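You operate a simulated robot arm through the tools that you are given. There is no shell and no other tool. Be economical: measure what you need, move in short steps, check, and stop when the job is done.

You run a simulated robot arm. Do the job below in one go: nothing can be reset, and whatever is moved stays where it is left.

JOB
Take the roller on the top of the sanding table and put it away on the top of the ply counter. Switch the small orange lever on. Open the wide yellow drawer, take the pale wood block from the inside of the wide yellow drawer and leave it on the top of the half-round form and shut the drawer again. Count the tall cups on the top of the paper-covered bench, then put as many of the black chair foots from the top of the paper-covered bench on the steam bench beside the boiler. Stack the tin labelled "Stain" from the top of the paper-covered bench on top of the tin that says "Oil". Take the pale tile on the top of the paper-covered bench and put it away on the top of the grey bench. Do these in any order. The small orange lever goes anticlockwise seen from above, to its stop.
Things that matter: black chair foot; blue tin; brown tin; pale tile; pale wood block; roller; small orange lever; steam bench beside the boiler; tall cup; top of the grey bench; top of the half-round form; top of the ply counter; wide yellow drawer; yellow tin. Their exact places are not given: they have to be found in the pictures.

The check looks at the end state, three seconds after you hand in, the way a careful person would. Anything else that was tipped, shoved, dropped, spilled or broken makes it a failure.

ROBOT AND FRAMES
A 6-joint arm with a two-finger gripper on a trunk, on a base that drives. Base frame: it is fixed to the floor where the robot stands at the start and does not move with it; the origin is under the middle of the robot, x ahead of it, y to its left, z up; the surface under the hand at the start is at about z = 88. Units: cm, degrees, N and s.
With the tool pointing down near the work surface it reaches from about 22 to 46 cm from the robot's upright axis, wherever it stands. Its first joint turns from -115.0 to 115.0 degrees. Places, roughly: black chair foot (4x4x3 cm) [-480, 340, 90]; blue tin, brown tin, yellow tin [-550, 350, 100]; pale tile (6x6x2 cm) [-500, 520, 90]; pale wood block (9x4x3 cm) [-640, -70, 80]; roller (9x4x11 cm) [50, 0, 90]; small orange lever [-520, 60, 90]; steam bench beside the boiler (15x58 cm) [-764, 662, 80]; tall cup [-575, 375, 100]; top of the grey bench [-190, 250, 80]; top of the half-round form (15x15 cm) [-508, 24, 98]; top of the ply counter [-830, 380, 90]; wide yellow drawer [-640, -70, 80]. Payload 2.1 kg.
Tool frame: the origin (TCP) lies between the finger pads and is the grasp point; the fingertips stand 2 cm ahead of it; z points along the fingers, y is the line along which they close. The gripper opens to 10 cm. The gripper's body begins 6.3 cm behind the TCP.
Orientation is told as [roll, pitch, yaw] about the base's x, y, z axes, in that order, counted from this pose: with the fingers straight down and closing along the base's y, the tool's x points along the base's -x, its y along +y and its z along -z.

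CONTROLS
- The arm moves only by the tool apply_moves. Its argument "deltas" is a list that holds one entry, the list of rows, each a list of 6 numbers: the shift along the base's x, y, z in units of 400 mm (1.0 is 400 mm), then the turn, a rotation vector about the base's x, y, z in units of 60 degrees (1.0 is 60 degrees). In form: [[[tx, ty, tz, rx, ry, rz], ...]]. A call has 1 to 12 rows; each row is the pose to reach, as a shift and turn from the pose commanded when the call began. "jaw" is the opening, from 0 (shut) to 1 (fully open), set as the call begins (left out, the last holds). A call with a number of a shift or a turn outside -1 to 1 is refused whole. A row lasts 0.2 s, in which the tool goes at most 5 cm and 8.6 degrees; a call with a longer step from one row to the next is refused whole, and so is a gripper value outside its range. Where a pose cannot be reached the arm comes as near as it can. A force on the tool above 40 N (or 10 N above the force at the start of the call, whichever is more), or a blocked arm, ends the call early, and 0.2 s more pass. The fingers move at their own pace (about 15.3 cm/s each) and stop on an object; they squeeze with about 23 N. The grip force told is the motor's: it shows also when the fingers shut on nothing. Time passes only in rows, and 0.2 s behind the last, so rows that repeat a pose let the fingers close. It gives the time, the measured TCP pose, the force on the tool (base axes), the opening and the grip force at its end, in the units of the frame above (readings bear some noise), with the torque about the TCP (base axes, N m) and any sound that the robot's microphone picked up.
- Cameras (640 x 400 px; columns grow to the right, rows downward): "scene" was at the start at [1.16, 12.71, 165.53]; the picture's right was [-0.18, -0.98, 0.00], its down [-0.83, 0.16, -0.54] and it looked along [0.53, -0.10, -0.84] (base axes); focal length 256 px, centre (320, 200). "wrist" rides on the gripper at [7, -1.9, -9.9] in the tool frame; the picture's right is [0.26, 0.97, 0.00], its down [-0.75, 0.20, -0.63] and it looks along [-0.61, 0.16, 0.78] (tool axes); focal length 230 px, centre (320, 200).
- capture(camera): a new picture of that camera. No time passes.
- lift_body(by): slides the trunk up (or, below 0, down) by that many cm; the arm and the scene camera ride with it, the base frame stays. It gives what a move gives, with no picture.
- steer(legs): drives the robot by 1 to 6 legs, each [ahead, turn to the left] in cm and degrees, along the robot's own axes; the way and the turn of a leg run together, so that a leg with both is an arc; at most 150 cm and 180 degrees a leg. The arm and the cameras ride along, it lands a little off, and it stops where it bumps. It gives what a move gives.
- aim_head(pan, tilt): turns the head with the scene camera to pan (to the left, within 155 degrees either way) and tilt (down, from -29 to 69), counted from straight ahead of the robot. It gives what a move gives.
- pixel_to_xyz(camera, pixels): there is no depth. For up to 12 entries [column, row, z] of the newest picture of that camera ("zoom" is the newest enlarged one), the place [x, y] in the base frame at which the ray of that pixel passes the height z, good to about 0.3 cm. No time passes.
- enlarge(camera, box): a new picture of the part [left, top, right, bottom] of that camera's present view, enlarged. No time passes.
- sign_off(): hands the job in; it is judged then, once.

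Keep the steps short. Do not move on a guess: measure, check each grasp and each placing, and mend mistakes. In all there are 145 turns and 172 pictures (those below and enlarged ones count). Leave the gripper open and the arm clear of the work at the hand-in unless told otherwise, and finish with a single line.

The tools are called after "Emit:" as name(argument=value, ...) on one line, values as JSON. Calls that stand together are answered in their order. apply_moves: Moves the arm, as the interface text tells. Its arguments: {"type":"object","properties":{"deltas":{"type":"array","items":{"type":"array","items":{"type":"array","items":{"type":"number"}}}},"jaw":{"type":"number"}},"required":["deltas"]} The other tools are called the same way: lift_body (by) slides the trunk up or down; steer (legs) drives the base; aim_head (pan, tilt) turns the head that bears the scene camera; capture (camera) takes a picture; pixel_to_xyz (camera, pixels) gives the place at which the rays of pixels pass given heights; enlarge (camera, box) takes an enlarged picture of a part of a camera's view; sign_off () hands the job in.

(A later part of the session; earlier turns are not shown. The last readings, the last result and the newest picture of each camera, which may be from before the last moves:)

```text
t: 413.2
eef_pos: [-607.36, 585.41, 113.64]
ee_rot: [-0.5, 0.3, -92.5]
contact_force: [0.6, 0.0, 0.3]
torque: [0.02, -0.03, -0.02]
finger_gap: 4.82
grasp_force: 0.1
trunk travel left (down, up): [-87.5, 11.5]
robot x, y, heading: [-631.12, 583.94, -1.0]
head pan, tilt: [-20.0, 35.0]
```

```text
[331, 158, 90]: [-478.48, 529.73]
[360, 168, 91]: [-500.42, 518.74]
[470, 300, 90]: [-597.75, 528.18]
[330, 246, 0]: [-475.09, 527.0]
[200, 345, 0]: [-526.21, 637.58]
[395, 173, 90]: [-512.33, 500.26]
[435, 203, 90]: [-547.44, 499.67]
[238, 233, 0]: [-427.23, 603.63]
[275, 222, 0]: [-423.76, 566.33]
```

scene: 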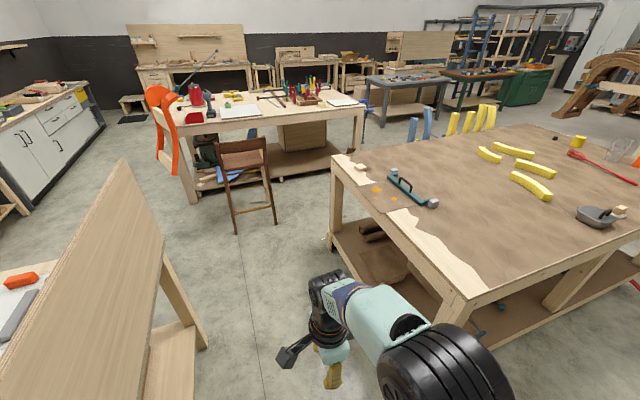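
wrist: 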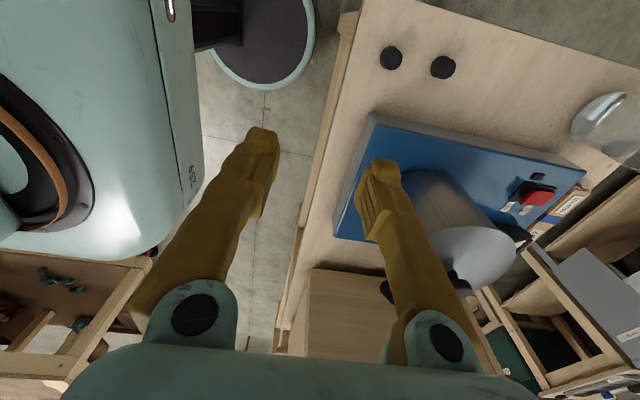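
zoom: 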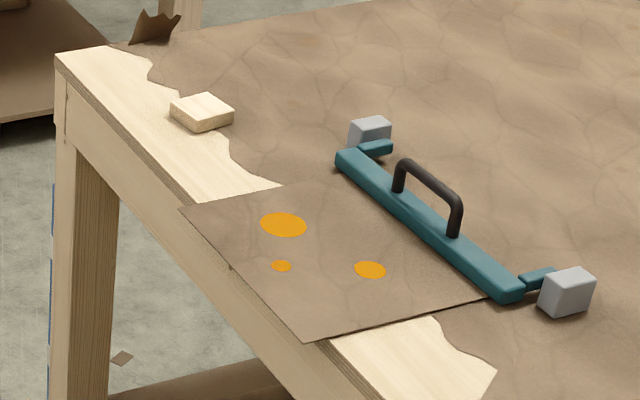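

The tile is at (−500.4, 518.7), about 10 cm from the north edge (y≈529). I'll drive to x=−500 and face south.

Emit:
steer(legs=[[0, 1], [130, 0], [0, -90]])

Emit:
aim_head(pan=-5, tilt=50)

Emit:
capture(camera="scene")

```text
t: 423.9
eef_pos: [-500.77, 560.96, 113.7]
ee_rot: [-0.3, 0.3, 177.9]
contact_force: [-0.6, 0.1, -0.1]
torque: [-0.02, -0.02, 0.05]
finger_gap: 4.8
grasp_force: 0.0
trunk travel left (down, up): [-87.5, 11.5]
robot x, y, heading: [-502.44, 584.76, -90.4]
head pan, tilt: [-20.0, 35.0]
```

```text
t: 424.6
eef_pos: [-500.82, 561.1, 113.6]
ee_rot: [-0.3, 0.2, 178.0]
contact_force: [0.0, -1.2, -0.3]
torque: [-0.02, -0.03, -0.01]
finger_gap: 4.79
grasp_force: 0.0
trunk travel left (down, up): [-87.5, 11.5]
robot x, y, heading: [-502.7, 584.75, -90.1]
head pan, tilt: [-5.0, 50.0]
```

```text
71 pictures are left
```

scene: 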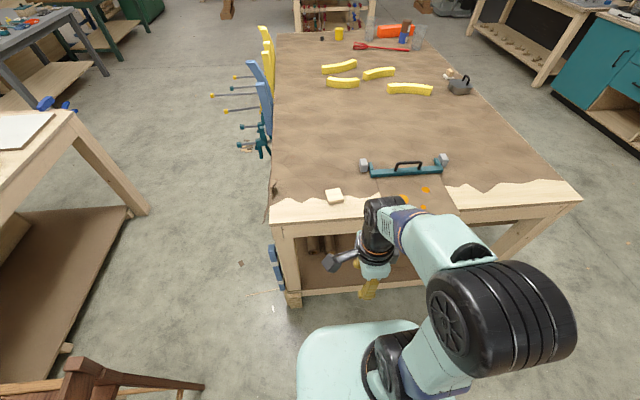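

Emit:
steer(legs=[[25, 0]])

Emit:
apply_moves(deltas=[[[0, -0.1, 0, 0, 0, 0], [0, -0.2, 0, 0, 0, 0], [0, -0.3, 0, 0, 0, 0], [0, -0.4, 0, 0, 0, 0], [0, -0.43, -0.1, 0, 0, 0], [0, -0.43, -0.2, 0, 0, 0], [0, -0.43, -0.3, 0, 0, 0]]], jaw=0.9)

Emit:
capture(camera="wrist")

Emit:
enlarge(camera="scene", box=[280, 150, 440, 250])

```text
t: 426.5
eef_pos: [-501.08, 536.06, 113.6]
ee_rot: [-0.3, 0.3, 178.1]
contact_force: [0.3, -0.3, 0.5]
torque: [-0.02, -0.03, -0.01]
finger_gap: 4.82
grasp_force: 0.1
trunk travel left (down, up): [-87.5, 11.5]
robot x, y, heading: [-502.38, 559.82, -90.3]
head pan, tilt: [-5.0, 50.0]
```

```text
t: 428.1
eef_pos: [-501.09, 518.53, 101.34]
ee_rot: [-0.4, 0.4, 178.0]
contact_force: [-0.1, -0.7, -0.8]
torque: [0.02, 0.01, 0.03]
finger_gap: 8.98
grasp_force: 0.0
trunk travel left (down, up): [-87.5, 11.5]
robot x, y, heading: [-502.44, 559.62, -90.1]
head pan, tilt: [-5.0, 50.0]
```

```text
70 pictures are left
```

wrist: 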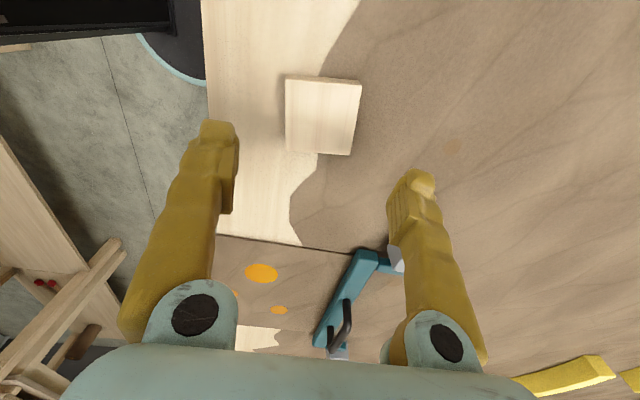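

```text
4.00 times, centred on (360, 200) of scene
```

zoom: 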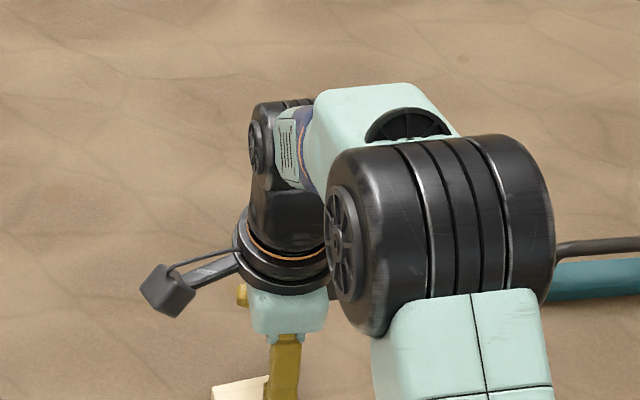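

Emit:
pixel_to_xyz(camera="wrist", pixels=[[286, 80, 92], [361, 84, 92], [351, 155, 92], [285, 149, 92], [321, 117, 92]])

Emit:
enlarge(camera="wrist", box=[260, 50, 388, 180])

```text
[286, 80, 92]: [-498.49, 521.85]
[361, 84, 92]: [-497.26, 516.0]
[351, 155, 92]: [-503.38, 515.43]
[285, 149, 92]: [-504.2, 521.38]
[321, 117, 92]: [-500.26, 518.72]
```

```text
3.08 times, centred on (324, 115) of wrist
```

zoom: 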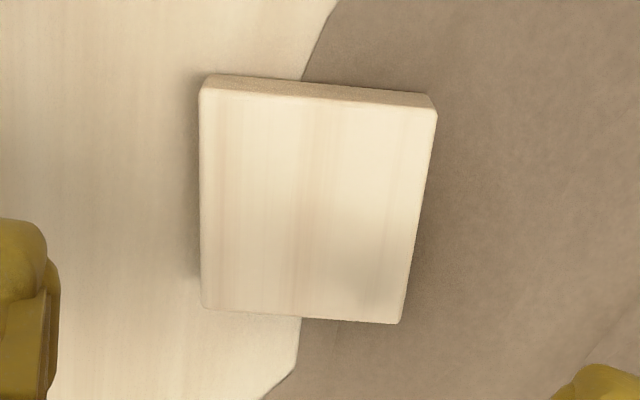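

The tile's centre is (−500.8, 518.6), rotated about 7°. I'll turn +8°, descend to z≈92.4 and grip.

Emit:
apply_moves(deltas=[[[0.005, 0.003, 0, 0, 0, 0.07], [0.007, 0.003, -0.05, 0, 0, 0.14], [0.007, 0.003, -0.13, 0, 0, 0.14], [0.007, 0.003, -0.2, 0, 0, 0.14], [0.007, 0.003, -0.222, 0, 0, 0.14]]])

Emit:
capture(camera="wrist")

```text
t: 429.3
eef_pos: [-500.64, 518.82, 92.51]
ee_rot: [-0.3, 0.3, -173.6]
contact_force: [-0.1, -0.1, -0.3]
torque: [-0.01, 0.02, 0.04]
finger_gap: 9.02
grasp_force: 0.1
trunk travel left (down, up): [-87.5, 11.5]
robot x, y, heading: [-502.26, 559.15, -90.3]
head pan, tilt: [-5.0, 50.0]
```

```text
67 pictures are left
```

wrist: 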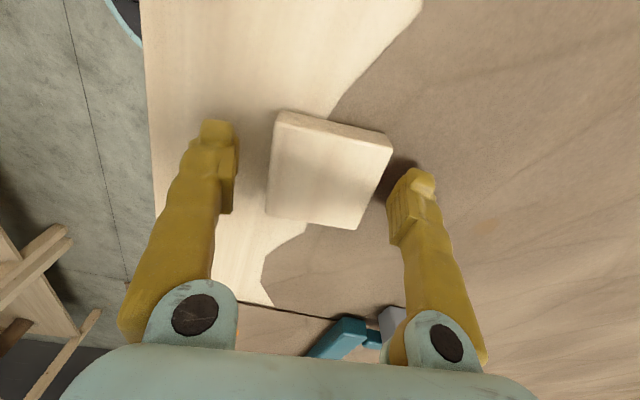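

Emit:
apply_moves(deltas=[[[0, 0, -0.003, 0, 0, 0], [0, 0, -0.003, 0, 0, 0], [0, 0, -0.003, 0, 0, 0]]], jaw=0)

Emit:
apply_moves(deltas=[[[0, 0, 0.05, 0, 0, 0], [0, 0, 0.15, 0, 0, 0], [0, 0, 0.25, 0, 0, 0], [0, 0.06, 0.32, 0, 0, 0], [0, 0.16, 0.37, 0, 0, 0], [0, 0.26, 0.4, 0, 0, 0], [0, 0.36, 0.45, 0, 0, 0], [0, 0.44, 0.5, 0, 0, 0]]])

Emit:
capture(camera="wrist")

Emit:
aim_head(pan=60, tilt=35)

Emit:
capture(camera="scene")

```text
t: 430.1
eef_pos: [-500.64, 518.82, 92.49]
ee_rot: [-0.3, 0.3, -173.6]
contact_force: [0.4, -0.3, 5.8]
torque: [-0.19, -0.06, 0.04]
finger_gap: 5.9
grasp_force: 23.2
trunk travel left (down, up): [-87.5, 11.5]
robot x, y, heading: [-502.5, 559.78, -90.2]
head pan, tilt: [-5.0, 50.0]
```

```text
t: 431.9
eef_pos: [-500.68, 536.92, 112.7]
ee_rot: [-0.3, 0.3, -173.6]
contact_force: [0.4, 0.7, -0.2]
torque: [-0.06, 0.05, -0.01]
finger_gap: 5.88
grasp_force: 23.2
trunk travel left (down, up): [-87.5, 11.5]
robot x, y, heading: [-502.64, 559.55, -90.4]
head pan, tilt: [-5.0, 50.0]
```

```text
66 pictures are left
```

wrist: 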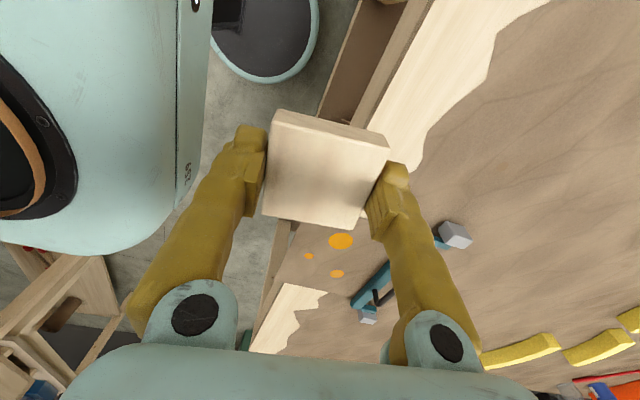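

```text
t: 433.2
eef_pos: [-500.68, 536.54, 112.69]
ee_rot: [-0.5, 0.2, -173.6]
contact_force: [-0.1, -0.2, 0.8]
torque: [0.01, -0.03, -0.05]
finger_gap: 5.89
grasp_force: 23.6
trunk travel left (down, up): [-87.5, 11.5]
robot x, y, heading: [-502.44, 559.52, -90.5]
head pan, tilt: [60.0, 35.0]
```

```text
65 pictures are left
```

scene: 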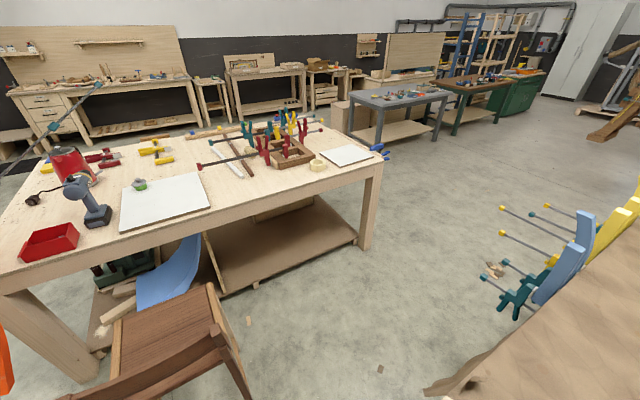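

The tile is held. I'll measure the gap between the chair, drawer bench and the paper bench's clamps for a route to the grey bench.

Emit:
pixel_to_xyz(camera="scene", pixels=[[365, 250, 0], [75, 378, 0], [245, 398, 0], [515, 318, 60], [485, 275, 60], [430, 395, 90], [405, 155, 0], [450, 90, 80], [350, 100, 80]])

```text
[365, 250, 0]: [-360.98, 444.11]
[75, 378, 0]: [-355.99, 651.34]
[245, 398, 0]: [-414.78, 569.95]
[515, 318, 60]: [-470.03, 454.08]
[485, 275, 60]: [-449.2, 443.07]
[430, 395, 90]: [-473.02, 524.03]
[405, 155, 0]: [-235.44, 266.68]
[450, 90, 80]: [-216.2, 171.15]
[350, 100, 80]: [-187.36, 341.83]
```

The gap by the chair is tight, so I'll take the known west and south route.

Emit:
steer(legs=[[-25, 0], [0, -90], [150, 0], [42, 0], [0, 90], [150, 0]])

Emit:
steer(legs=[[150, 0]])

```text
t: 459.1
eef_pos: [-690.5, 409.79, 112.81]
ee_rot: [-0.3, 0.4, -172.4]
contact_force: [-0.8, -0.6, -0.1]
torque: [-0.02, -0.01, -0.02]
finger_gap: 5.87
grasp_force: 22.7
trunk travel left (down, up): [-87.5, 11.5]
robot x, y, heading: [-693.17, 432.47, -89.1]
head pan, tilt: [60.0, 35.0]
```

```text
t: 466.3
eef_pos: [-690.68, 263.09, 112.69]
ee_rot: [-0.4, 0.4, -173.8]
contact_force: [0.1, -0.6, -0.7]
torque: [-0.01, 0.0, 0.0]
finger_gap: 5.88
grasp_force: 22.7
trunk travel left (down, up): [-87.5, 11.5]
robot x, y, heading: [-692.77, 286.11, -90.6]
head pan, tilt: [60.0, 35.0]
```

Emit:
steer(legs=[[46, 0], [0, 90.6], [150, 0], [140, 0], [0, 56], [150, 0]])

Emit:
aim_head(pan=-56, tilt=30)

Emit:
capture(camera="scene")

```text
t: 495.8
eef_pos: [-305.24, 374.23, 112.72]
ee_rot: [-0.3, 0.3, -29.7]
contact_force: [-0.6, -0.1, -0.4]
torque: [-0.03, -0.01, 0.02]
finger_gap: 5.89
grasp_force: 23.1
trunk travel left (down, up): [-87.5, 11.5]
robot x, y, heading: [-317.35, 354.74, 53.5]
head pan, tilt: [60.0, 35.0]
```

```text
t: 497.8
eef_pos: [-305.15, 374.4, 112.58]
ee_rot: [-0.3, 0.4, -29.7]
contact_force: [-0.1, 0.1, -0.6]
torque: [0.0, 0.01, 0.01]
finger_gap: 5.88
grasp_force: 22.9
trunk travel left (down, up): [-87.5, 11.5]
robot x, y, heading: [-317.13, 355.31, 53.7]
head pan, tilt: [-56.0, 30.0]
```

```text
64 pictures are left
```

scene: 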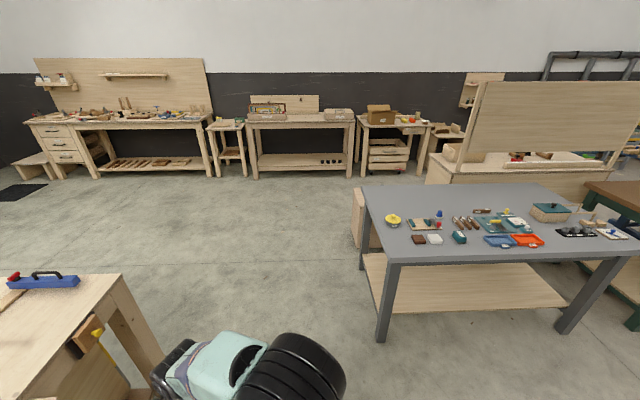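

Emit:
pixel_to_xyz(camera="scene", pixels=[[363, 187, 80], [387, 258, 80], [392, 220, 80], [395, 200, 80], [430, 205, 80], [382, 340, 0], [360, 250, 0], [420, 227, 80]])

Emit:
enlarge(camera="scene", box=[350, 170, 510, 270])

```text
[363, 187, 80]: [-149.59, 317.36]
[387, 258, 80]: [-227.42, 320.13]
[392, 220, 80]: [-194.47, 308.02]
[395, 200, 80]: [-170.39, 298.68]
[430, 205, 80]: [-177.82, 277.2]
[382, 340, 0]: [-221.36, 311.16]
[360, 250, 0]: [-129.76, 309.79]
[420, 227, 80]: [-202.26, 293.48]
```

```text
4.00 times, centred on (430, 220) of scene
```

zoom: 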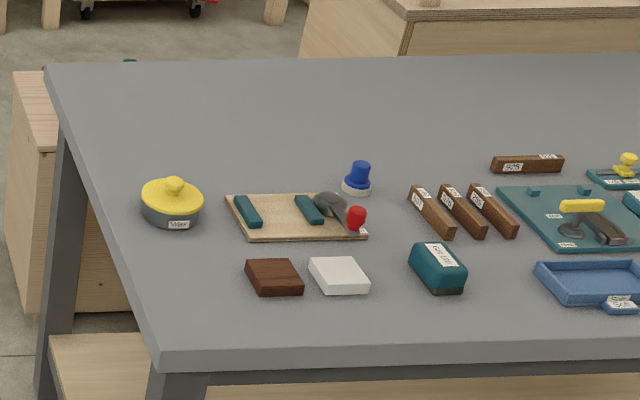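

The free area is near the north-east of the grey bench, target (−168, 303). I'll drive there and face south.

Emit:
steer(legs=[[0, -45], [150, 0], [0, -98.7]])

Emit:
aim_head(pan=0, tilt=50)

Emit:
capture(camera="scene")

```text
t: 511.5
eef_pos: [-166.98, 351.31, 112.59]
ee_rot: [-0.5, 0.3, -175.2]
contact_force: [0.8, -0.1, -0.3]
torque: [-0.04, 0.02, 0.0]
finger_gap: 5.88
grasp_force: 23.5
trunk travel left (down, up): [-87.5, 11.5]
robot x, y, heading: [-168.5, 374.07, -92.1]
head pan, tilt: [-56.0, 30.0]
```

```text
t: 512.8
eef_pos: [-166.96, 351.22, 112.72]
ee_rot: [-0.5, 0.3, -175.2]
contact_force: [-0.1, -0.3, -0.5]
torque: [0.01, 0.01, -0.02]
finger_gap: 5.88
grasp_force: 22.9
trunk travel left (down, up): [-87.5, 11.5]
robot x, y, heading: [-168.56, 374.57, -91.9]
head pan, tilt: [0.0, 50.0]
```

```text
62 pictures are left
```

scene: 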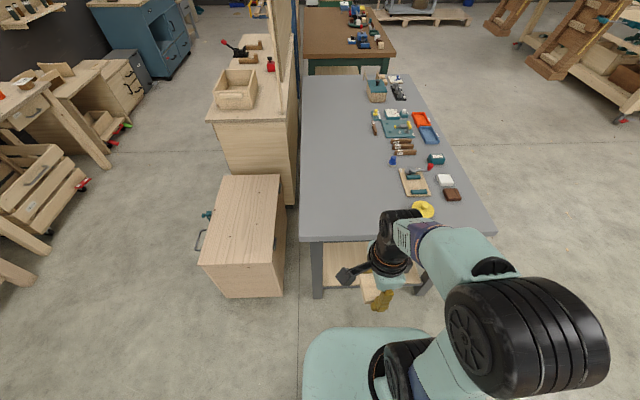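

Emit:
pixel_to_xyz(camera="scene", pixels=[[281, 296, 0], [284, 265, 50], [300, 240, 80], [495, 234, 80], [423, 213, 80], [345, 215, 80], [320, 298, 0]])

```text
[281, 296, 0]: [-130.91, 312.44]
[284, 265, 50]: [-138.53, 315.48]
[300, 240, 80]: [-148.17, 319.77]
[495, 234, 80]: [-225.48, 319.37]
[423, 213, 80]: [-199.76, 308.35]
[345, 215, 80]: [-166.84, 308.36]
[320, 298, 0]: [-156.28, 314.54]
```

Emit:
steer(legs=[[0, 2], [27, 0]])

Emit:
apply_moves(deltas=[[[0, -0.1, 0, 0, 0, -0.04], [0, -0.2, 0, 0, 0, -0.08], [0, -0.3, 0, 0, 0, -0.08], [0, -0.4, 0, 0, 0, -0.08], [0, -0.48, -0.05, 0, 0, -0.08], [0, -0.48, -0.15, 0, 0, -0.08], [0, -0.48, -0.25, 0, 0, -0.08], [0, -0.48, -0.35, 0, 0, -0.08], [0, -0.48, -0.45, 0, 0, -0.08], [0, -0.48, -0.55, 0, 0, -0.08], [0, -0.48, -0.65, 0, 0, -0.08]]])

Emit:
capture(camera="wrist")

Emit:
capture(camera="scene")

```text
t: 515.0
eef_pos: [-166.11, 324.8, 112.65]
ee_rot: [-0.3, 0.4, -172.9]
contact_force: [1.0, -0.2, 0.3]
torque: [0.0, -0.01, 0.02]
finger_gap: 5.88
grasp_force: 23.4
trunk travel left (down, up): [-87.5, 11.5]
robot x, y, heading: [-168.26, 347.73, -89.9]
head pan, tilt: [0.0, 50.0]
```

```text
t: 517.4
eef_pos: [-166.08, 305.27, 86.72]
ee_rot: [-0.4, 0.2, -177.8]
contact_force: [1.2, 0.4, -0.8]
torque: [0.02, -0.03, 0.01]
finger_gap: 5.86
grasp_force: 23.2
trunk travel left (down, up): [-87.5, 11.5]
robot x, y, heading: [-168.17, 347.5, -89.8]
head pan, tilt: [0.0, 50.0]
```

```text
61 pictures are left
```

wrist: 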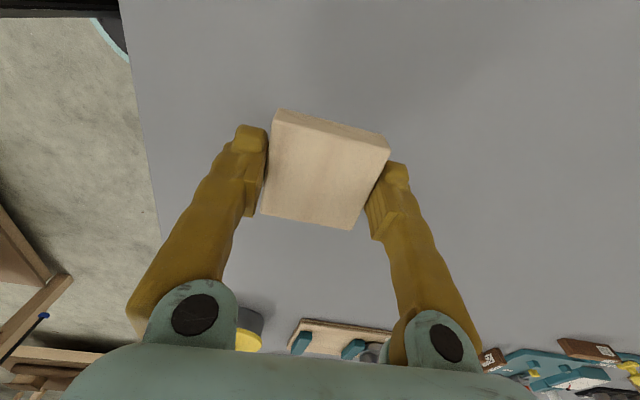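

```text
60 pictures are left
```

scene: 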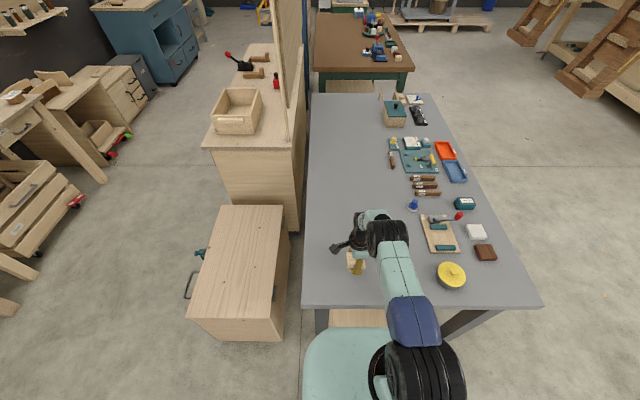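

Emit:
apply_moves(deltas=[[[0, 0, -0.04, 0, 0, 0], [0, 0, -0.08, 0, 0, 0]]])

Emit:
apply_moves(deltas=[[[0, 0, -0.01, 0, 0, 0], [0, 0, -0.02, 0, 0, 0]]])

Emit:
apply_moves(deltas=[[[0, 0, -0.006, 0, 0, 0], [0, 0, -0.012, 0, 0, 0]]])

```text
t: 518.0
eef_pos: [-166.21, 305.49, 83.34]
ee_rot: [-0.4, 0.4, -177.9]
contact_force: [1.1, 0.8, -0.7]
torque: [0.02, 0.02, 0.02]
finger_gap: 5.87
grasp_force: 23.2
trunk travel left (down, up): [-87.5, 11.5]
robot x, y, heading: [-168.19, 347.25, -89.6]
head pan, tilt: [0.0, 50.0]
```

```text
t: 518.6
eef_pos: [-166.07, 305.27, 82.8]
ee_rot: [-0.3, 0.3, -177.7]
contact_force: [0.1, 0.0, -1.4]
torque: [0.0, -0.03, 0.01]
finger_gap: 5.85
grasp_force: 23.0
trunk travel left (down, up): [-87.5, 11.5]
robot x, y, heading: [-168.22, 347.53, -89.7]
head pan, tilt: [0.0, 50.0]
```

```text
t: 519.2
eef_pos: [-166.09, 305.42, 82.5]
ee_rot: [-0.2, 0.3, -177.8]
contact_force: [-0.6, -0.6, 14.2]
torque: [-0.22, 0.07, -0.03]
finger_gap: 5.86
grasp_force: 23.0
trunk travel left (down, up): [-87.5, 11.5]
robot x, y, heading: [-168.11, 347.86, -89.9]
head pan, tilt: [0.0, 50.0]
```

Contact. I'll release and rise.

Emit:
apply_moves(deltas=[[[0, 0, 0.005, 0, 0, 0], [0, 0, 0.005, 0, 0, 0]]], jaw=0.8)

Emit:
apply_moves(deltas=[[[0, 0, 0.05, 0, 0, 0], [0, 0, 0.15, 0, 0, 0], [0, 0, 0.25, 0, 0, 0], [0, 0, 0.35, 0, 0, 0], [0, 0, 0.45, 0, 0, 0], [0, 0, 0.56, 0, 0, 0], [0, 0.05, 0.67, 0, 0, 0], [0, 0.15, 0.73, 0, 0, 0], [0, 0.26, 0.75, 0, 0, 0], [0, 0.37, 0.75, 0, 0, 0], [0, 0.48, 0.75, 0, 0, 0]]])

Emit:
enlarge(camera="scene", box=[280, 190, 500, 320])

```text
t: 519.8
eef_pos: [-165.92, 305.49, 82.47]
ee_rot: [-0.5, 0.3, -177.9]
contact_force: [-0.2, -1.0, 0.4]
torque: [0.0, 0.02, -0.02]
finger_gap: 8.0
grasp_force: 0.2
trunk travel left (down, up): [-87.5, 11.5]
robot x, y, heading: [-168.32, 347.67, -89.8]
head pan, tilt: [0.0, 50.0]
```

```text
t: 522.2
eef_pos: [-165.95, 324.88, 112.27]
ee_rot: [-0.2, 0.4, -177.8]
contact_force: [-0.1, 0.6, -0.1]
torque: [0.0, -0.02, 0.0]
finger_gap: 8.01
grasp_force: 0.0
trunk travel left (down, up): [-87.5, 11.5]
robot x, y, heading: [-168.23, 347.94, -89.6]
head pan, tilt: [0.0, 50.0]
```

```text
2.91 times, centred on (390, 255) of scene
```

zoom: 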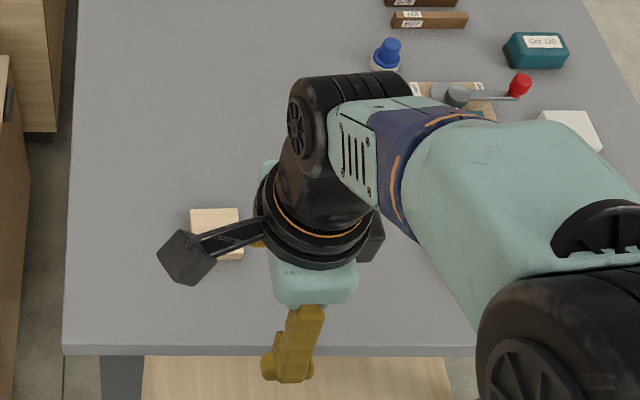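

The tile is placed. Now I'll drive toward the bench with the lever and half-round form and look at it.

Emit:
steer(legs=[[-28, 0], [0, -90], [150, 0], [0, 56], [150, 0]])

Emit:
aim_head(pan=-10, tilt=25)

Emit:
capture(camera="scene")

```text
t: 544.8
eef_pos: [-416.91, 224.34, 112.21]
ee_rot: [-0.3, 0.2, 147.8]
contact_force: [0.5, -0.2, -0.6]
torque: [0.01, -0.01, -0.02]
finger_gap: 8.0
grasp_force: 0.2
trunk travel left (down, up): [-87.5, 11.5]
robot x, y, heading: [-405.8, 244.67, -124.4]
head pan, tilt: [0.0, 50.0]
```

```text
t: 545.6
eef_pos: [-416.89, 224.37, 112.23]
ee_rot: [-0.4, 0.3, 147.8]
contact_force: [0.7, -0.4, -0.5]
torque: [-0.01, 0.02, -0.01]
finger_gap: 8.0
grasp_force: 0.1
trunk travel left (down, up): [-87.5, 11.5]
robot x, y, heading: [-405.72, 244.37, -124.2]
head pan, tilt: [-10.0, 25.0]
```

```text
58 pictures are left
```

scene: 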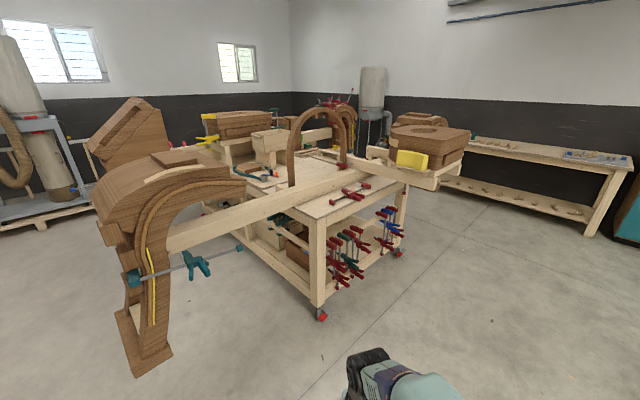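

Emit:
enlarge(camera="scene", box=[80, 90, 320, 240])

Emit:
enlarge(camera="scene", box=[280, 80, 480, 205])

Emit:
pixel_to_xyz(camera="scene", pixels=[[145, 375, 0], [190, 170, 98], [322, 316, 0], [398, 255, 0], [260, 175, 90], [412, 163, 85], [205, 130, 80], [180, 360, 0], [125, 325, 0]])

```text
2.67 times, centred on (200, 165) of scene
```

zoom: 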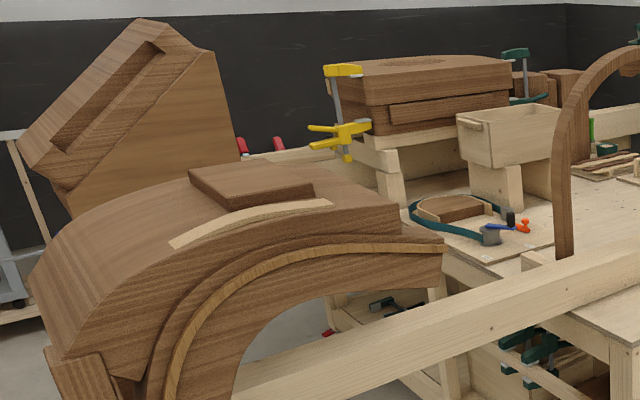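

```text
3.20 times, centred on (380, 142) of scene
```

zoom: 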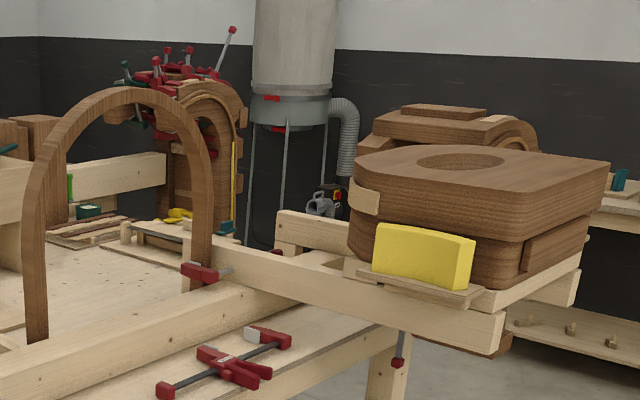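

```text
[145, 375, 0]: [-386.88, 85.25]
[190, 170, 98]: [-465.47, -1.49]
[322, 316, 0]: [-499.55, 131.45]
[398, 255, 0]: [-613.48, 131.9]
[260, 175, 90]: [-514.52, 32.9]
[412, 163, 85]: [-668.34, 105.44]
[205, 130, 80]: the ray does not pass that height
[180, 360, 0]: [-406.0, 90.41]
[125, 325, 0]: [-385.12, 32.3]
```

I found the small half-round form with the teal strap and the orange lever on this bench. The big brown arch stands east of it. I'll look to the left to plan an approach from the south-east.

Emit:
aim_head(pan=35, tilt=30)

Emit:
capture(camera="scene")

Emit:
pixel_to_xyz(camera="scene", pixels=[[320, 200, 0], [320, 150, 0], [400, 250, 0], [200, 200, 0], [500, 330, 0]])

```text
t: 546.8
eef_pos: [-416.85, 224.36, 112.27]
ee_rot: [-0.4, 0.3, 147.7]
contact_force: [-0.5, -0.7, -0.9]
torque: [-0.03, 0.0, 0.01]
finger_gap: 7.99
grasp_force: 0.0
trunk travel left (down, up): [-87.5, 11.5]
robot x, y, heading: [-405.91, 244.06, -124.1]
head pan, tilt: [35.0, 30.0]
```

```text
55 pictures are left
```

scene: 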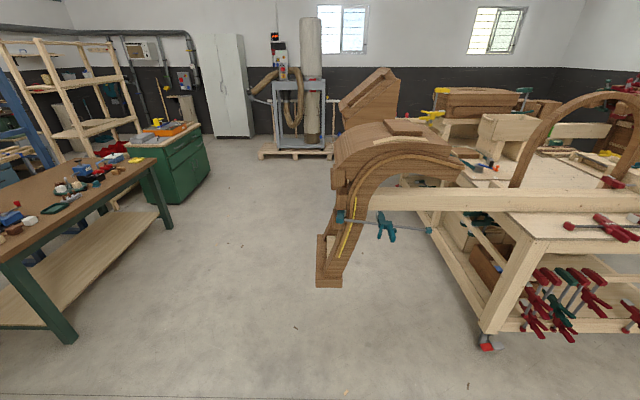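

```text
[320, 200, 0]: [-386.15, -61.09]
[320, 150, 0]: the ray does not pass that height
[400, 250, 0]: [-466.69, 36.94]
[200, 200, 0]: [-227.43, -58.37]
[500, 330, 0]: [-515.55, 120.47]
```

Emit:
pixel_to_xyz(camera="scene", pixels=[[75, 343, 0], [165, 230, 0], [330, 285, 0], [330, 285, 40], [200, 192, 0], [290, 157, 0], [433, 230, 0], [480, 335, 0]])

```text
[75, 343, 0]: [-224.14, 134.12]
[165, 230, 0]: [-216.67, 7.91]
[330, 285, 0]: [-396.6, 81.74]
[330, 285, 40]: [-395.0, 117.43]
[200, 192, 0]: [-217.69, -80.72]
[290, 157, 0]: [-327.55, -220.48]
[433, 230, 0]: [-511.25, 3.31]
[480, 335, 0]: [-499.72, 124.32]
```

Emit:
steer(legs=[[0, 61], [150, 0], [65, 0], [0, -117]])

Emit:
aim_head(pan=0, tilt=25)

Emit:
capture(camera="scene")

```text
t: 564.9
eef_pos: [-333.84, 48.1, 112.24]
ee_rot: [-0.4, 0.3, 93.5]
contact_force: [0.1, 1.1, 0.3]
torque: [-0.02, 0.0, -0.02]
finger_gap: 8.0
grasp_force: 0.0
trunk travel left (down, up): [-87.5, 11.5]
robot x, y, heading: [-311.04, 50.75, -178.3]
head pan, tilt: [35.0, 30.0]
```

```text
t: 565.9
eef_pos: [-333.99, 48.1, 112.2]
ee_rot: [-0.5, 0.2, 93.5]
contact_force: [0.6, 0.1, 0.2]
torque: [0.02, 0.01, -0.01]
finger_gap: 8.01
grasp_force: 0.1
trunk travel left (down, up): [-87.5, 11.5]
robot x, y, heading: [-310.77, 50.69, -178.6]
head pan, tilt: [0.0, 25.0]
```

```text
54 pictures are left
```

scene: 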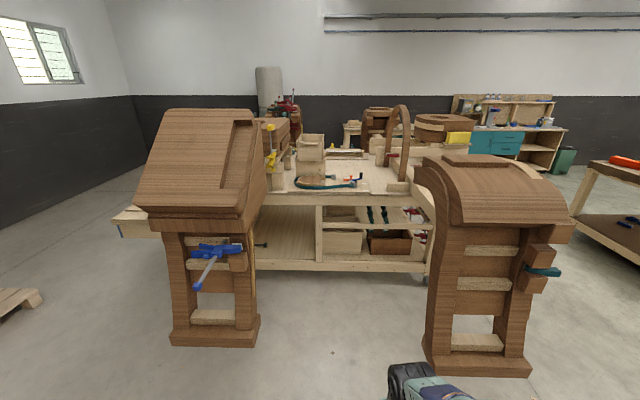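

Emit:
enlarge(camera="scene", box=[240, 110, 440, 235])

Emit:
pixel_to_xyz(camera="scene", pixels=[[255, 343, 0], [172, 343, 0], [430, 360, 0], [530, 375, 0], [425, 280, 0], [320, 268, 0], [265, 200, 85], [415, 200, 85], [345, 185, 85], [350, 177, 90], [325, 178, 95]])

```text
3.20 times, centred on (340, 172) of scene
```

zoom: 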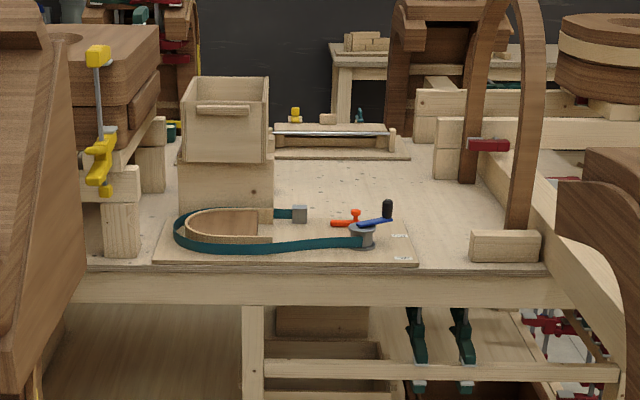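

```text
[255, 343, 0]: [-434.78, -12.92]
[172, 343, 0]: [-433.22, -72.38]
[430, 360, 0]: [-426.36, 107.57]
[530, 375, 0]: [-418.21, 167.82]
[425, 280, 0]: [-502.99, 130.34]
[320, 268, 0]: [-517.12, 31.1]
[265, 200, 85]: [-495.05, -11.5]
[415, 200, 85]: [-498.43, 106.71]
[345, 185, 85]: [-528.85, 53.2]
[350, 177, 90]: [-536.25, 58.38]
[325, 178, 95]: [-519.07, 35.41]
```

Clear access between the two forms. I'll drive 130 cm ahead and look down at the lever.

Emit:
steer(legs=[[0, -1.5], [130, 0]])

Emit:
aim_head(pan=0, tilt=45)

Emit:
capture(camera="scene")

Emit:
enlarge(camera="scene", box=[260, 100, 420, 200])

```text
t: 572.6
eef_pos: [-459.85, 50.17, 112.26]
ee_rot: [-0.3, 0.4, 90.8]
contact_force: [-1.4, -0.2, -1.2]
torque: [0.02, 0.0, -0.01]
finger_gap: 8.01
grasp_force: 0.1
trunk travel left (down, up): [-87.5, 11.5]
robot x, y, heading: [-437.19, 52.02, 178.9]
head pan, tilt: [0.0, 25.0]
```

```text
t: 573.5
eef_pos: [-459.95, 50.2, 112.32]
ee_rot: [-0.5, 0.4, 90.9]
contact_force: [0.0, 0.2, 0.3]
torque: [0.0, -0.04, 0.02]
finger_gap: 8.02
grasp_force: 0.1
trunk travel left (down, up): [-87.5, 11.5]
robot x, y, heading: [-436.94, 52.07, 179.0]
head pan, tilt: [0.0, 45.0]
```

```text
52 pictures are left
```

scene: 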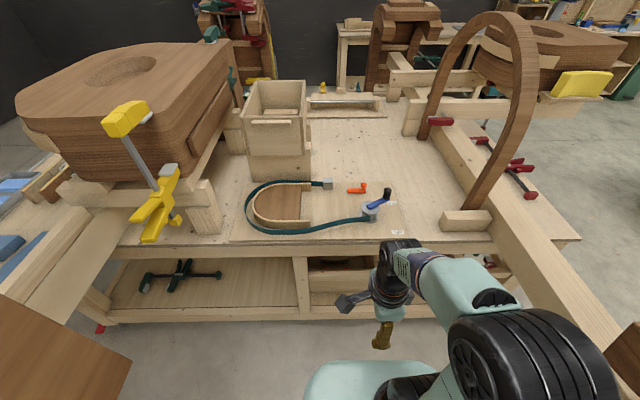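

```text
4.00 times, centred on (340, 150) of scene
```

zoom: 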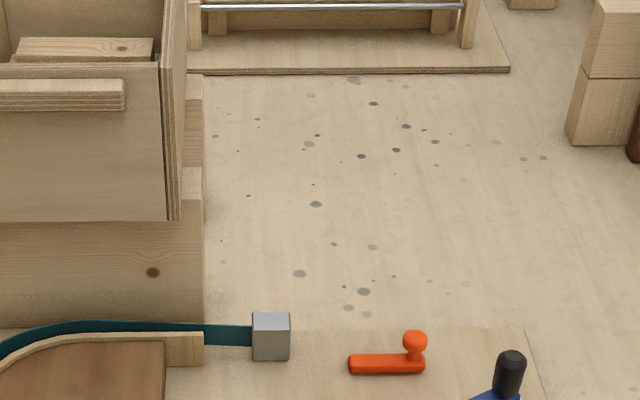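

Emit:
enlarge(camera="scene", box=[230, 165, 420, 245])

Emit:
pixel_to_xyz(camera="scene", pixels=[[349, 191, 89], [364, 190, 89], [364, 186, 93], [388, 195, 92], [370, 212, 88], [283, 205, 90], [283, 205, 98], [310, 243, 85], [310, 243, 88], [300, 258, 80]])

```text
3.37 times, centred on (325, 205) of scene
```

zoom: 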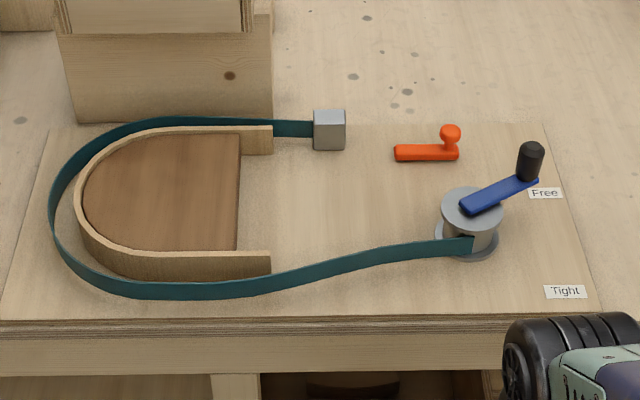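

```text
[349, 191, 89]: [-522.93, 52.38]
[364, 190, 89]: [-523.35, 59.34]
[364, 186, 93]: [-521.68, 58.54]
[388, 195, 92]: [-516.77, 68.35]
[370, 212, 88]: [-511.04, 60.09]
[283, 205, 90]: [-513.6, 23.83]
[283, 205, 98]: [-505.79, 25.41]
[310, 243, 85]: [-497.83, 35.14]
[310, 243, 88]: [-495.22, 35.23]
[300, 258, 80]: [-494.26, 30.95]
```

Emit:
steer(legs=[[30, 0]])

Emit:
aim_head(pan=0, tilt=57)

Emit:
capture(camera="scene")

Emit:
enlarge(camera="scene", box=[300, 140, 420, 220])

```text
t: 575.5
eef_pos: [-490.15, 50.7, 112.23]
ee_rot: [-0.3, 0.3, 90.9]
contact_force: [-0.3, -0.9, -1.1]
torque: [0.03, 0.01, 0.04]
finger_gap: 8.02
grasp_force: 0.1
trunk travel left (down, up): [-87.5, 11.5]
robot x, y, heading: [-467.4, 52.31, 178.8]
head pan, tilt: [0.0, 45.0]
```

```text
t: 576.2
eef_pos: [-490.3, 50.76, 112.25]
ee_rot: [-0.5, 0.3, 90.9]
contact_force: [-0.2, -0.3, -0.4]
torque: [-0.02, 0.01, 0.0]
finger_gap: 8.0
grasp_force: 0.0
trunk travel left (down, up): [-87.5, 11.5]
robot x, y, heading: [-467.34, 52.53, 179.0]
head pan, tilt: [0.0, 57.0]
```

```text
49 pictures are left
```

scene: 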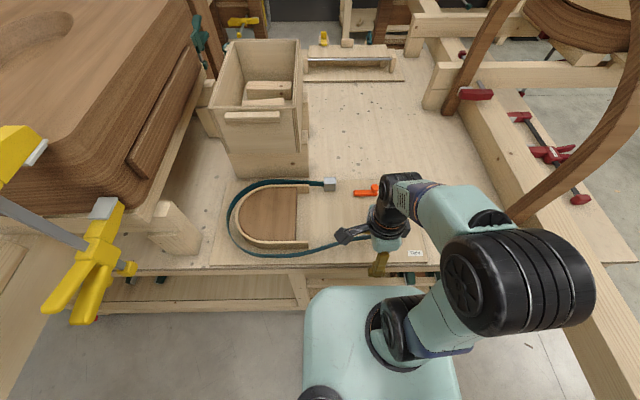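

```text
5.00 times, centred on (360, 180) of scene
```

zoom: 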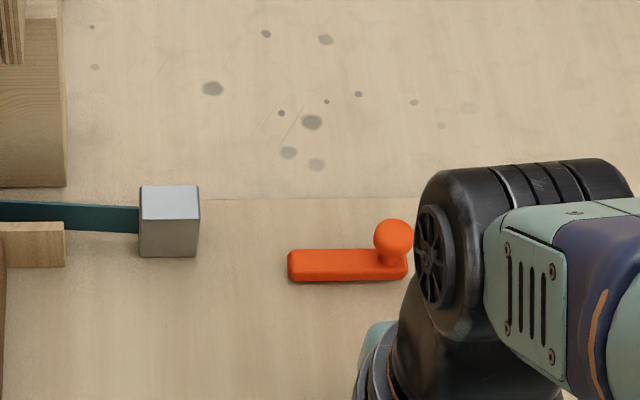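

Emit:
pixel_to_xyz(camera="zoom", pixels=[[292, 268, 87], [405, 268, 87], [394, 238, 92], [394, 238, 90], [168, 200, 90]])

Emit:
apply_moves(deltas=[[[-0.08, -0.06, 0, 0, 0, 0], [-0.16, -0.12, 0, 0, 0, 0]]], jaw=0.3)

Emit:
capture(camera="wrist")

```text
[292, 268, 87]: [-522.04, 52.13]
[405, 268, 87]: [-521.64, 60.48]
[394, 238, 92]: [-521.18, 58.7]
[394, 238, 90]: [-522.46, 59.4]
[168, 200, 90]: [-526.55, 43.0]
```

```text
t: 576.9
eef_pos: [-496.89, 45.81, 112.18]
ee_rot: [-0.5, 0.3, 90.9]
contact_force: [0.7, 0.0, -0.2]
torque: [0.02, -0.04, -0.01]
finger_gap: 3.0
grasp_force: 0.1
trunk travel left (down, up): [-87.5, 11.5]
robot x, y, heading: [-467.33, 52.58, 179.0]
head pan, tilt: [0.0, 57.0]
```

```text
47 pictures are left
```

wrist: 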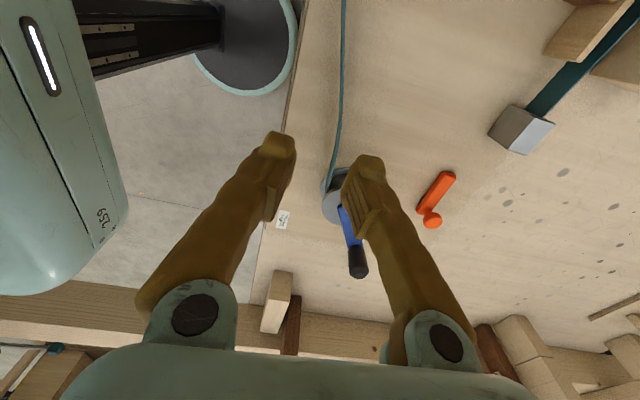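

Emit:
enlarge(camera="wrist", box=[392, 150, 488, 240])

Emit:
pixel_to_xyz(camera="wrist", pixels=[[448, 173, 87], [424, 213, 87], [432, 221, 90], [432, 221, 92], [522, 140, 88]])

```text
4.44 times, centred on (440, 195) of wrist
```

zoom: 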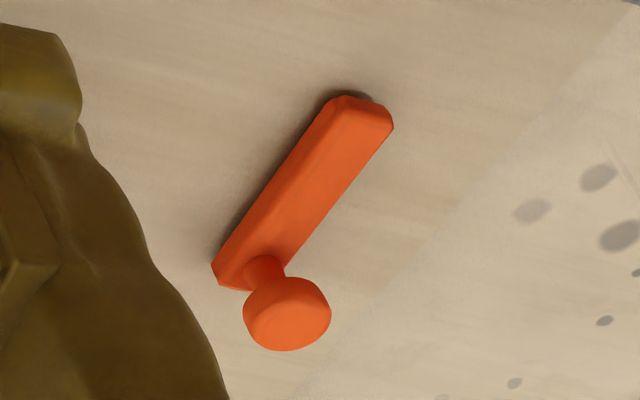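

```text
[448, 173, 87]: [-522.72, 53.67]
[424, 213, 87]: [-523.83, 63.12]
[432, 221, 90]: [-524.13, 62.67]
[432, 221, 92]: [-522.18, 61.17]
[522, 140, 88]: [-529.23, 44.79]
```

The lever bar lies at x≈−520, with its pivot near y≈52 and the knob near (−519.5, 58.8). I need to stand closer, so I'll check clearance under the bench edge first.

Emit:
pixel_to_xyz(camera="wrist", pixels=[[245, 95, 5], [245, 95, 20], [297, 45, 5], [297, 45, 20], [290, 110, 88], [205, 75, 10]])

Emit:
aim_head(pan=40, tilt=60)

Emit:
capture(camera="scene")

```text
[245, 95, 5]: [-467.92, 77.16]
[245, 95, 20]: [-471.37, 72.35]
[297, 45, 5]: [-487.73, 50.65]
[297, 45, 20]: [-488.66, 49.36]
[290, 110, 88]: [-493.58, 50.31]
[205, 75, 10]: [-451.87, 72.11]
```

```text
t: 577.9
eef_pos: [-496.71, 45.97, 112.28]
ee_rot: [-0.4, 0.3, 90.9]
contact_force: [-0.4, 0.2, -0.1]
torque: [-0.01, 0.02, 0.0]
finger_gap: 2.98
grasp_force: 0.1
trunk travel left (down, up): [-87.5, 11.5]
robot x, y, heading: [-467.23, 52.52, 179.2]
head pan, tilt: [40.0, 60.0]
```

```text
45 pictures are left
```

scene: 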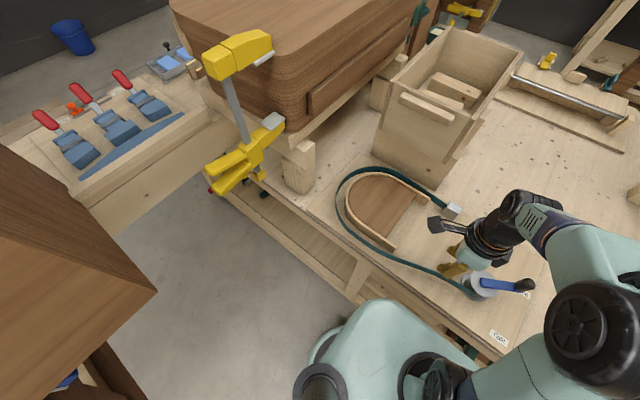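

Emit:
pixel_to_xyz(camera="scene", pixels=[[300, 268, 5], [300, 268, 15], [300, 268, 25], [300, 268, 40], [400, 283, 88], [250, 232, 25]])

Emit:
enlarge(camera="scene", box=[200, 180, 440, 330])

```text
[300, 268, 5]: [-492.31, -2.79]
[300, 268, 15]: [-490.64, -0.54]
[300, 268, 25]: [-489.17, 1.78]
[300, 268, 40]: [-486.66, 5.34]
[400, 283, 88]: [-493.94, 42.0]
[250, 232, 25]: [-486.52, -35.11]
```

```text
2.67 times, centred on (320, 255) of scene
```

zoom: 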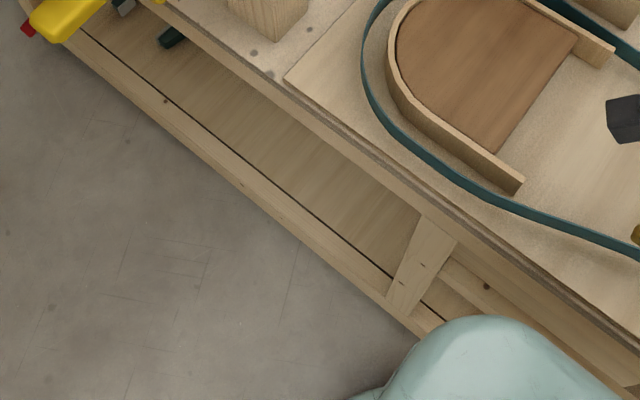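

The bench's lower rail is at x≈−491, so I can't stand closer. I'll tilt the tool 30° outward to extend reach and push the lever bar with closed fingertips. First I'll test the tilt in the air.

Emit:
apply_moves(deltas=[[[-0.08, 0.06, 0, 0, 0.13, 0], [-0.17, 0.12, 0, 0, 0.26, 0], [-0.25, 0.18, 0, 0, 0.39, 0], [-0.33, 0.24, 0, 0, 0.5, 0], [-0.4, 0.26, -0.06, 0, 0.5, 0]]], jaw=0)

Emit:
aim_head(pan=10, tilt=57)

Emit:
capture(camera="scene")

Emit:
capture(camera="wrist")

```text
t: 579.1
eef_pos: [-512.85, 56.3, 109.77]
ee_rot: [29.6, -0.2, 91.0]
contact_force: [0.3, -0.8, 0.0]
torque: [0.0, -0.02, -0.01]
finger_gap: 0.03
grasp_force: 23.5
trunk travel left (down, up): [-87.5, 11.5]
robot x, y, heading: [-467.17, 52.65, 179.2]
head pan, tilt: [40.0, 60.0]
```

```text
t: 580.1
eef_pos: [-512.6, 56.23, 109.91]
ee_rot: [29.8, -0.2, 91.0]
contact_force: [-0.5, -0.5, -0.5]
torque: [0.04, -0.03, -0.03]
finger_gap: 0.0
grasp_force: 22.9
trunk travel left (down, up): [-87.5, 11.5]
robot x, y, heading: [-467.11, 52.18, 179.0]
head pan, tilt: [10.0, 57.0]
```

```text
43 pictures are left
```

scene: 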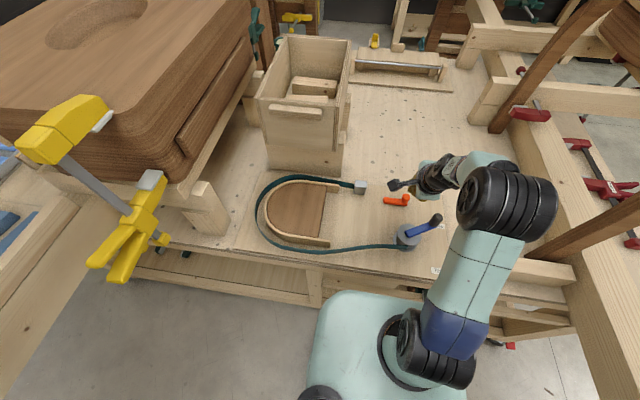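

```text
42 pictures are left
```

wrist: 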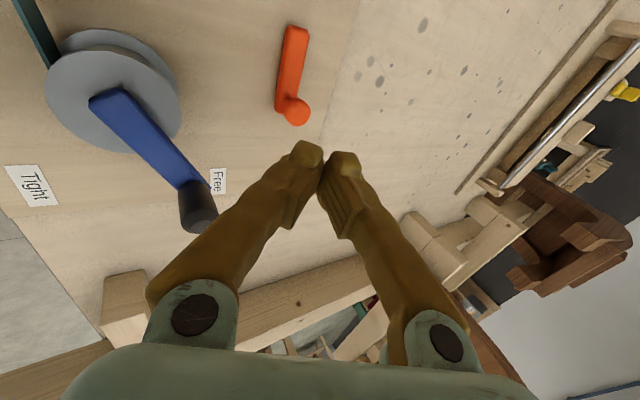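

Emit:
enlarge(camera="scene", box=[340, 150, 470, 250])

Emit:
pixel_to_xyz(camera="wrist", pixels=[[298, 30, 90], [278, 105, 90], [297, 112, 94], [200, 215, 94], [200, 215, 98], [112, 90, 93], [160, 80, 88]])

Emit:
pixel_to_xyz(camera="scene", pixels=[[385, 201, 90], [409, 203, 90], [406, 197, 94], [437, 219, 94], [437, 219, 98], [407, 231, 93]])

```text
4.00 times, centred on (405, 200) of scene
```

zoom: 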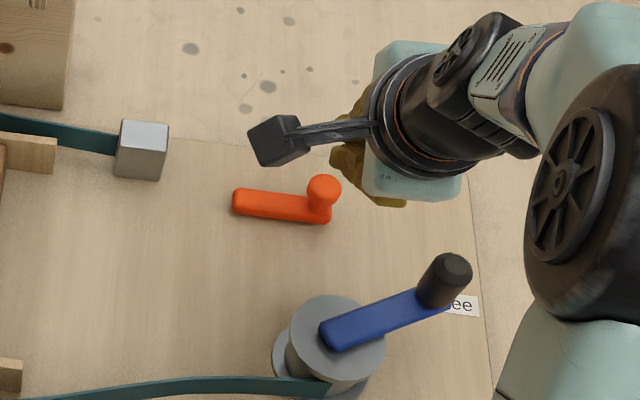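

```text
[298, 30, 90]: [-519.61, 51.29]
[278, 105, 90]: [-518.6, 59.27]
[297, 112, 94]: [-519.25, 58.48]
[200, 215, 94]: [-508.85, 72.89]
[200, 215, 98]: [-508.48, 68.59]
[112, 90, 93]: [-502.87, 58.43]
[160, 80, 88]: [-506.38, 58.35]
```

```text
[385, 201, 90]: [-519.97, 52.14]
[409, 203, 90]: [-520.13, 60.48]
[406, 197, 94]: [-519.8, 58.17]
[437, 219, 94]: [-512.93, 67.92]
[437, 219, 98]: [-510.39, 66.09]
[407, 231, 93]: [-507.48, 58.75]
```

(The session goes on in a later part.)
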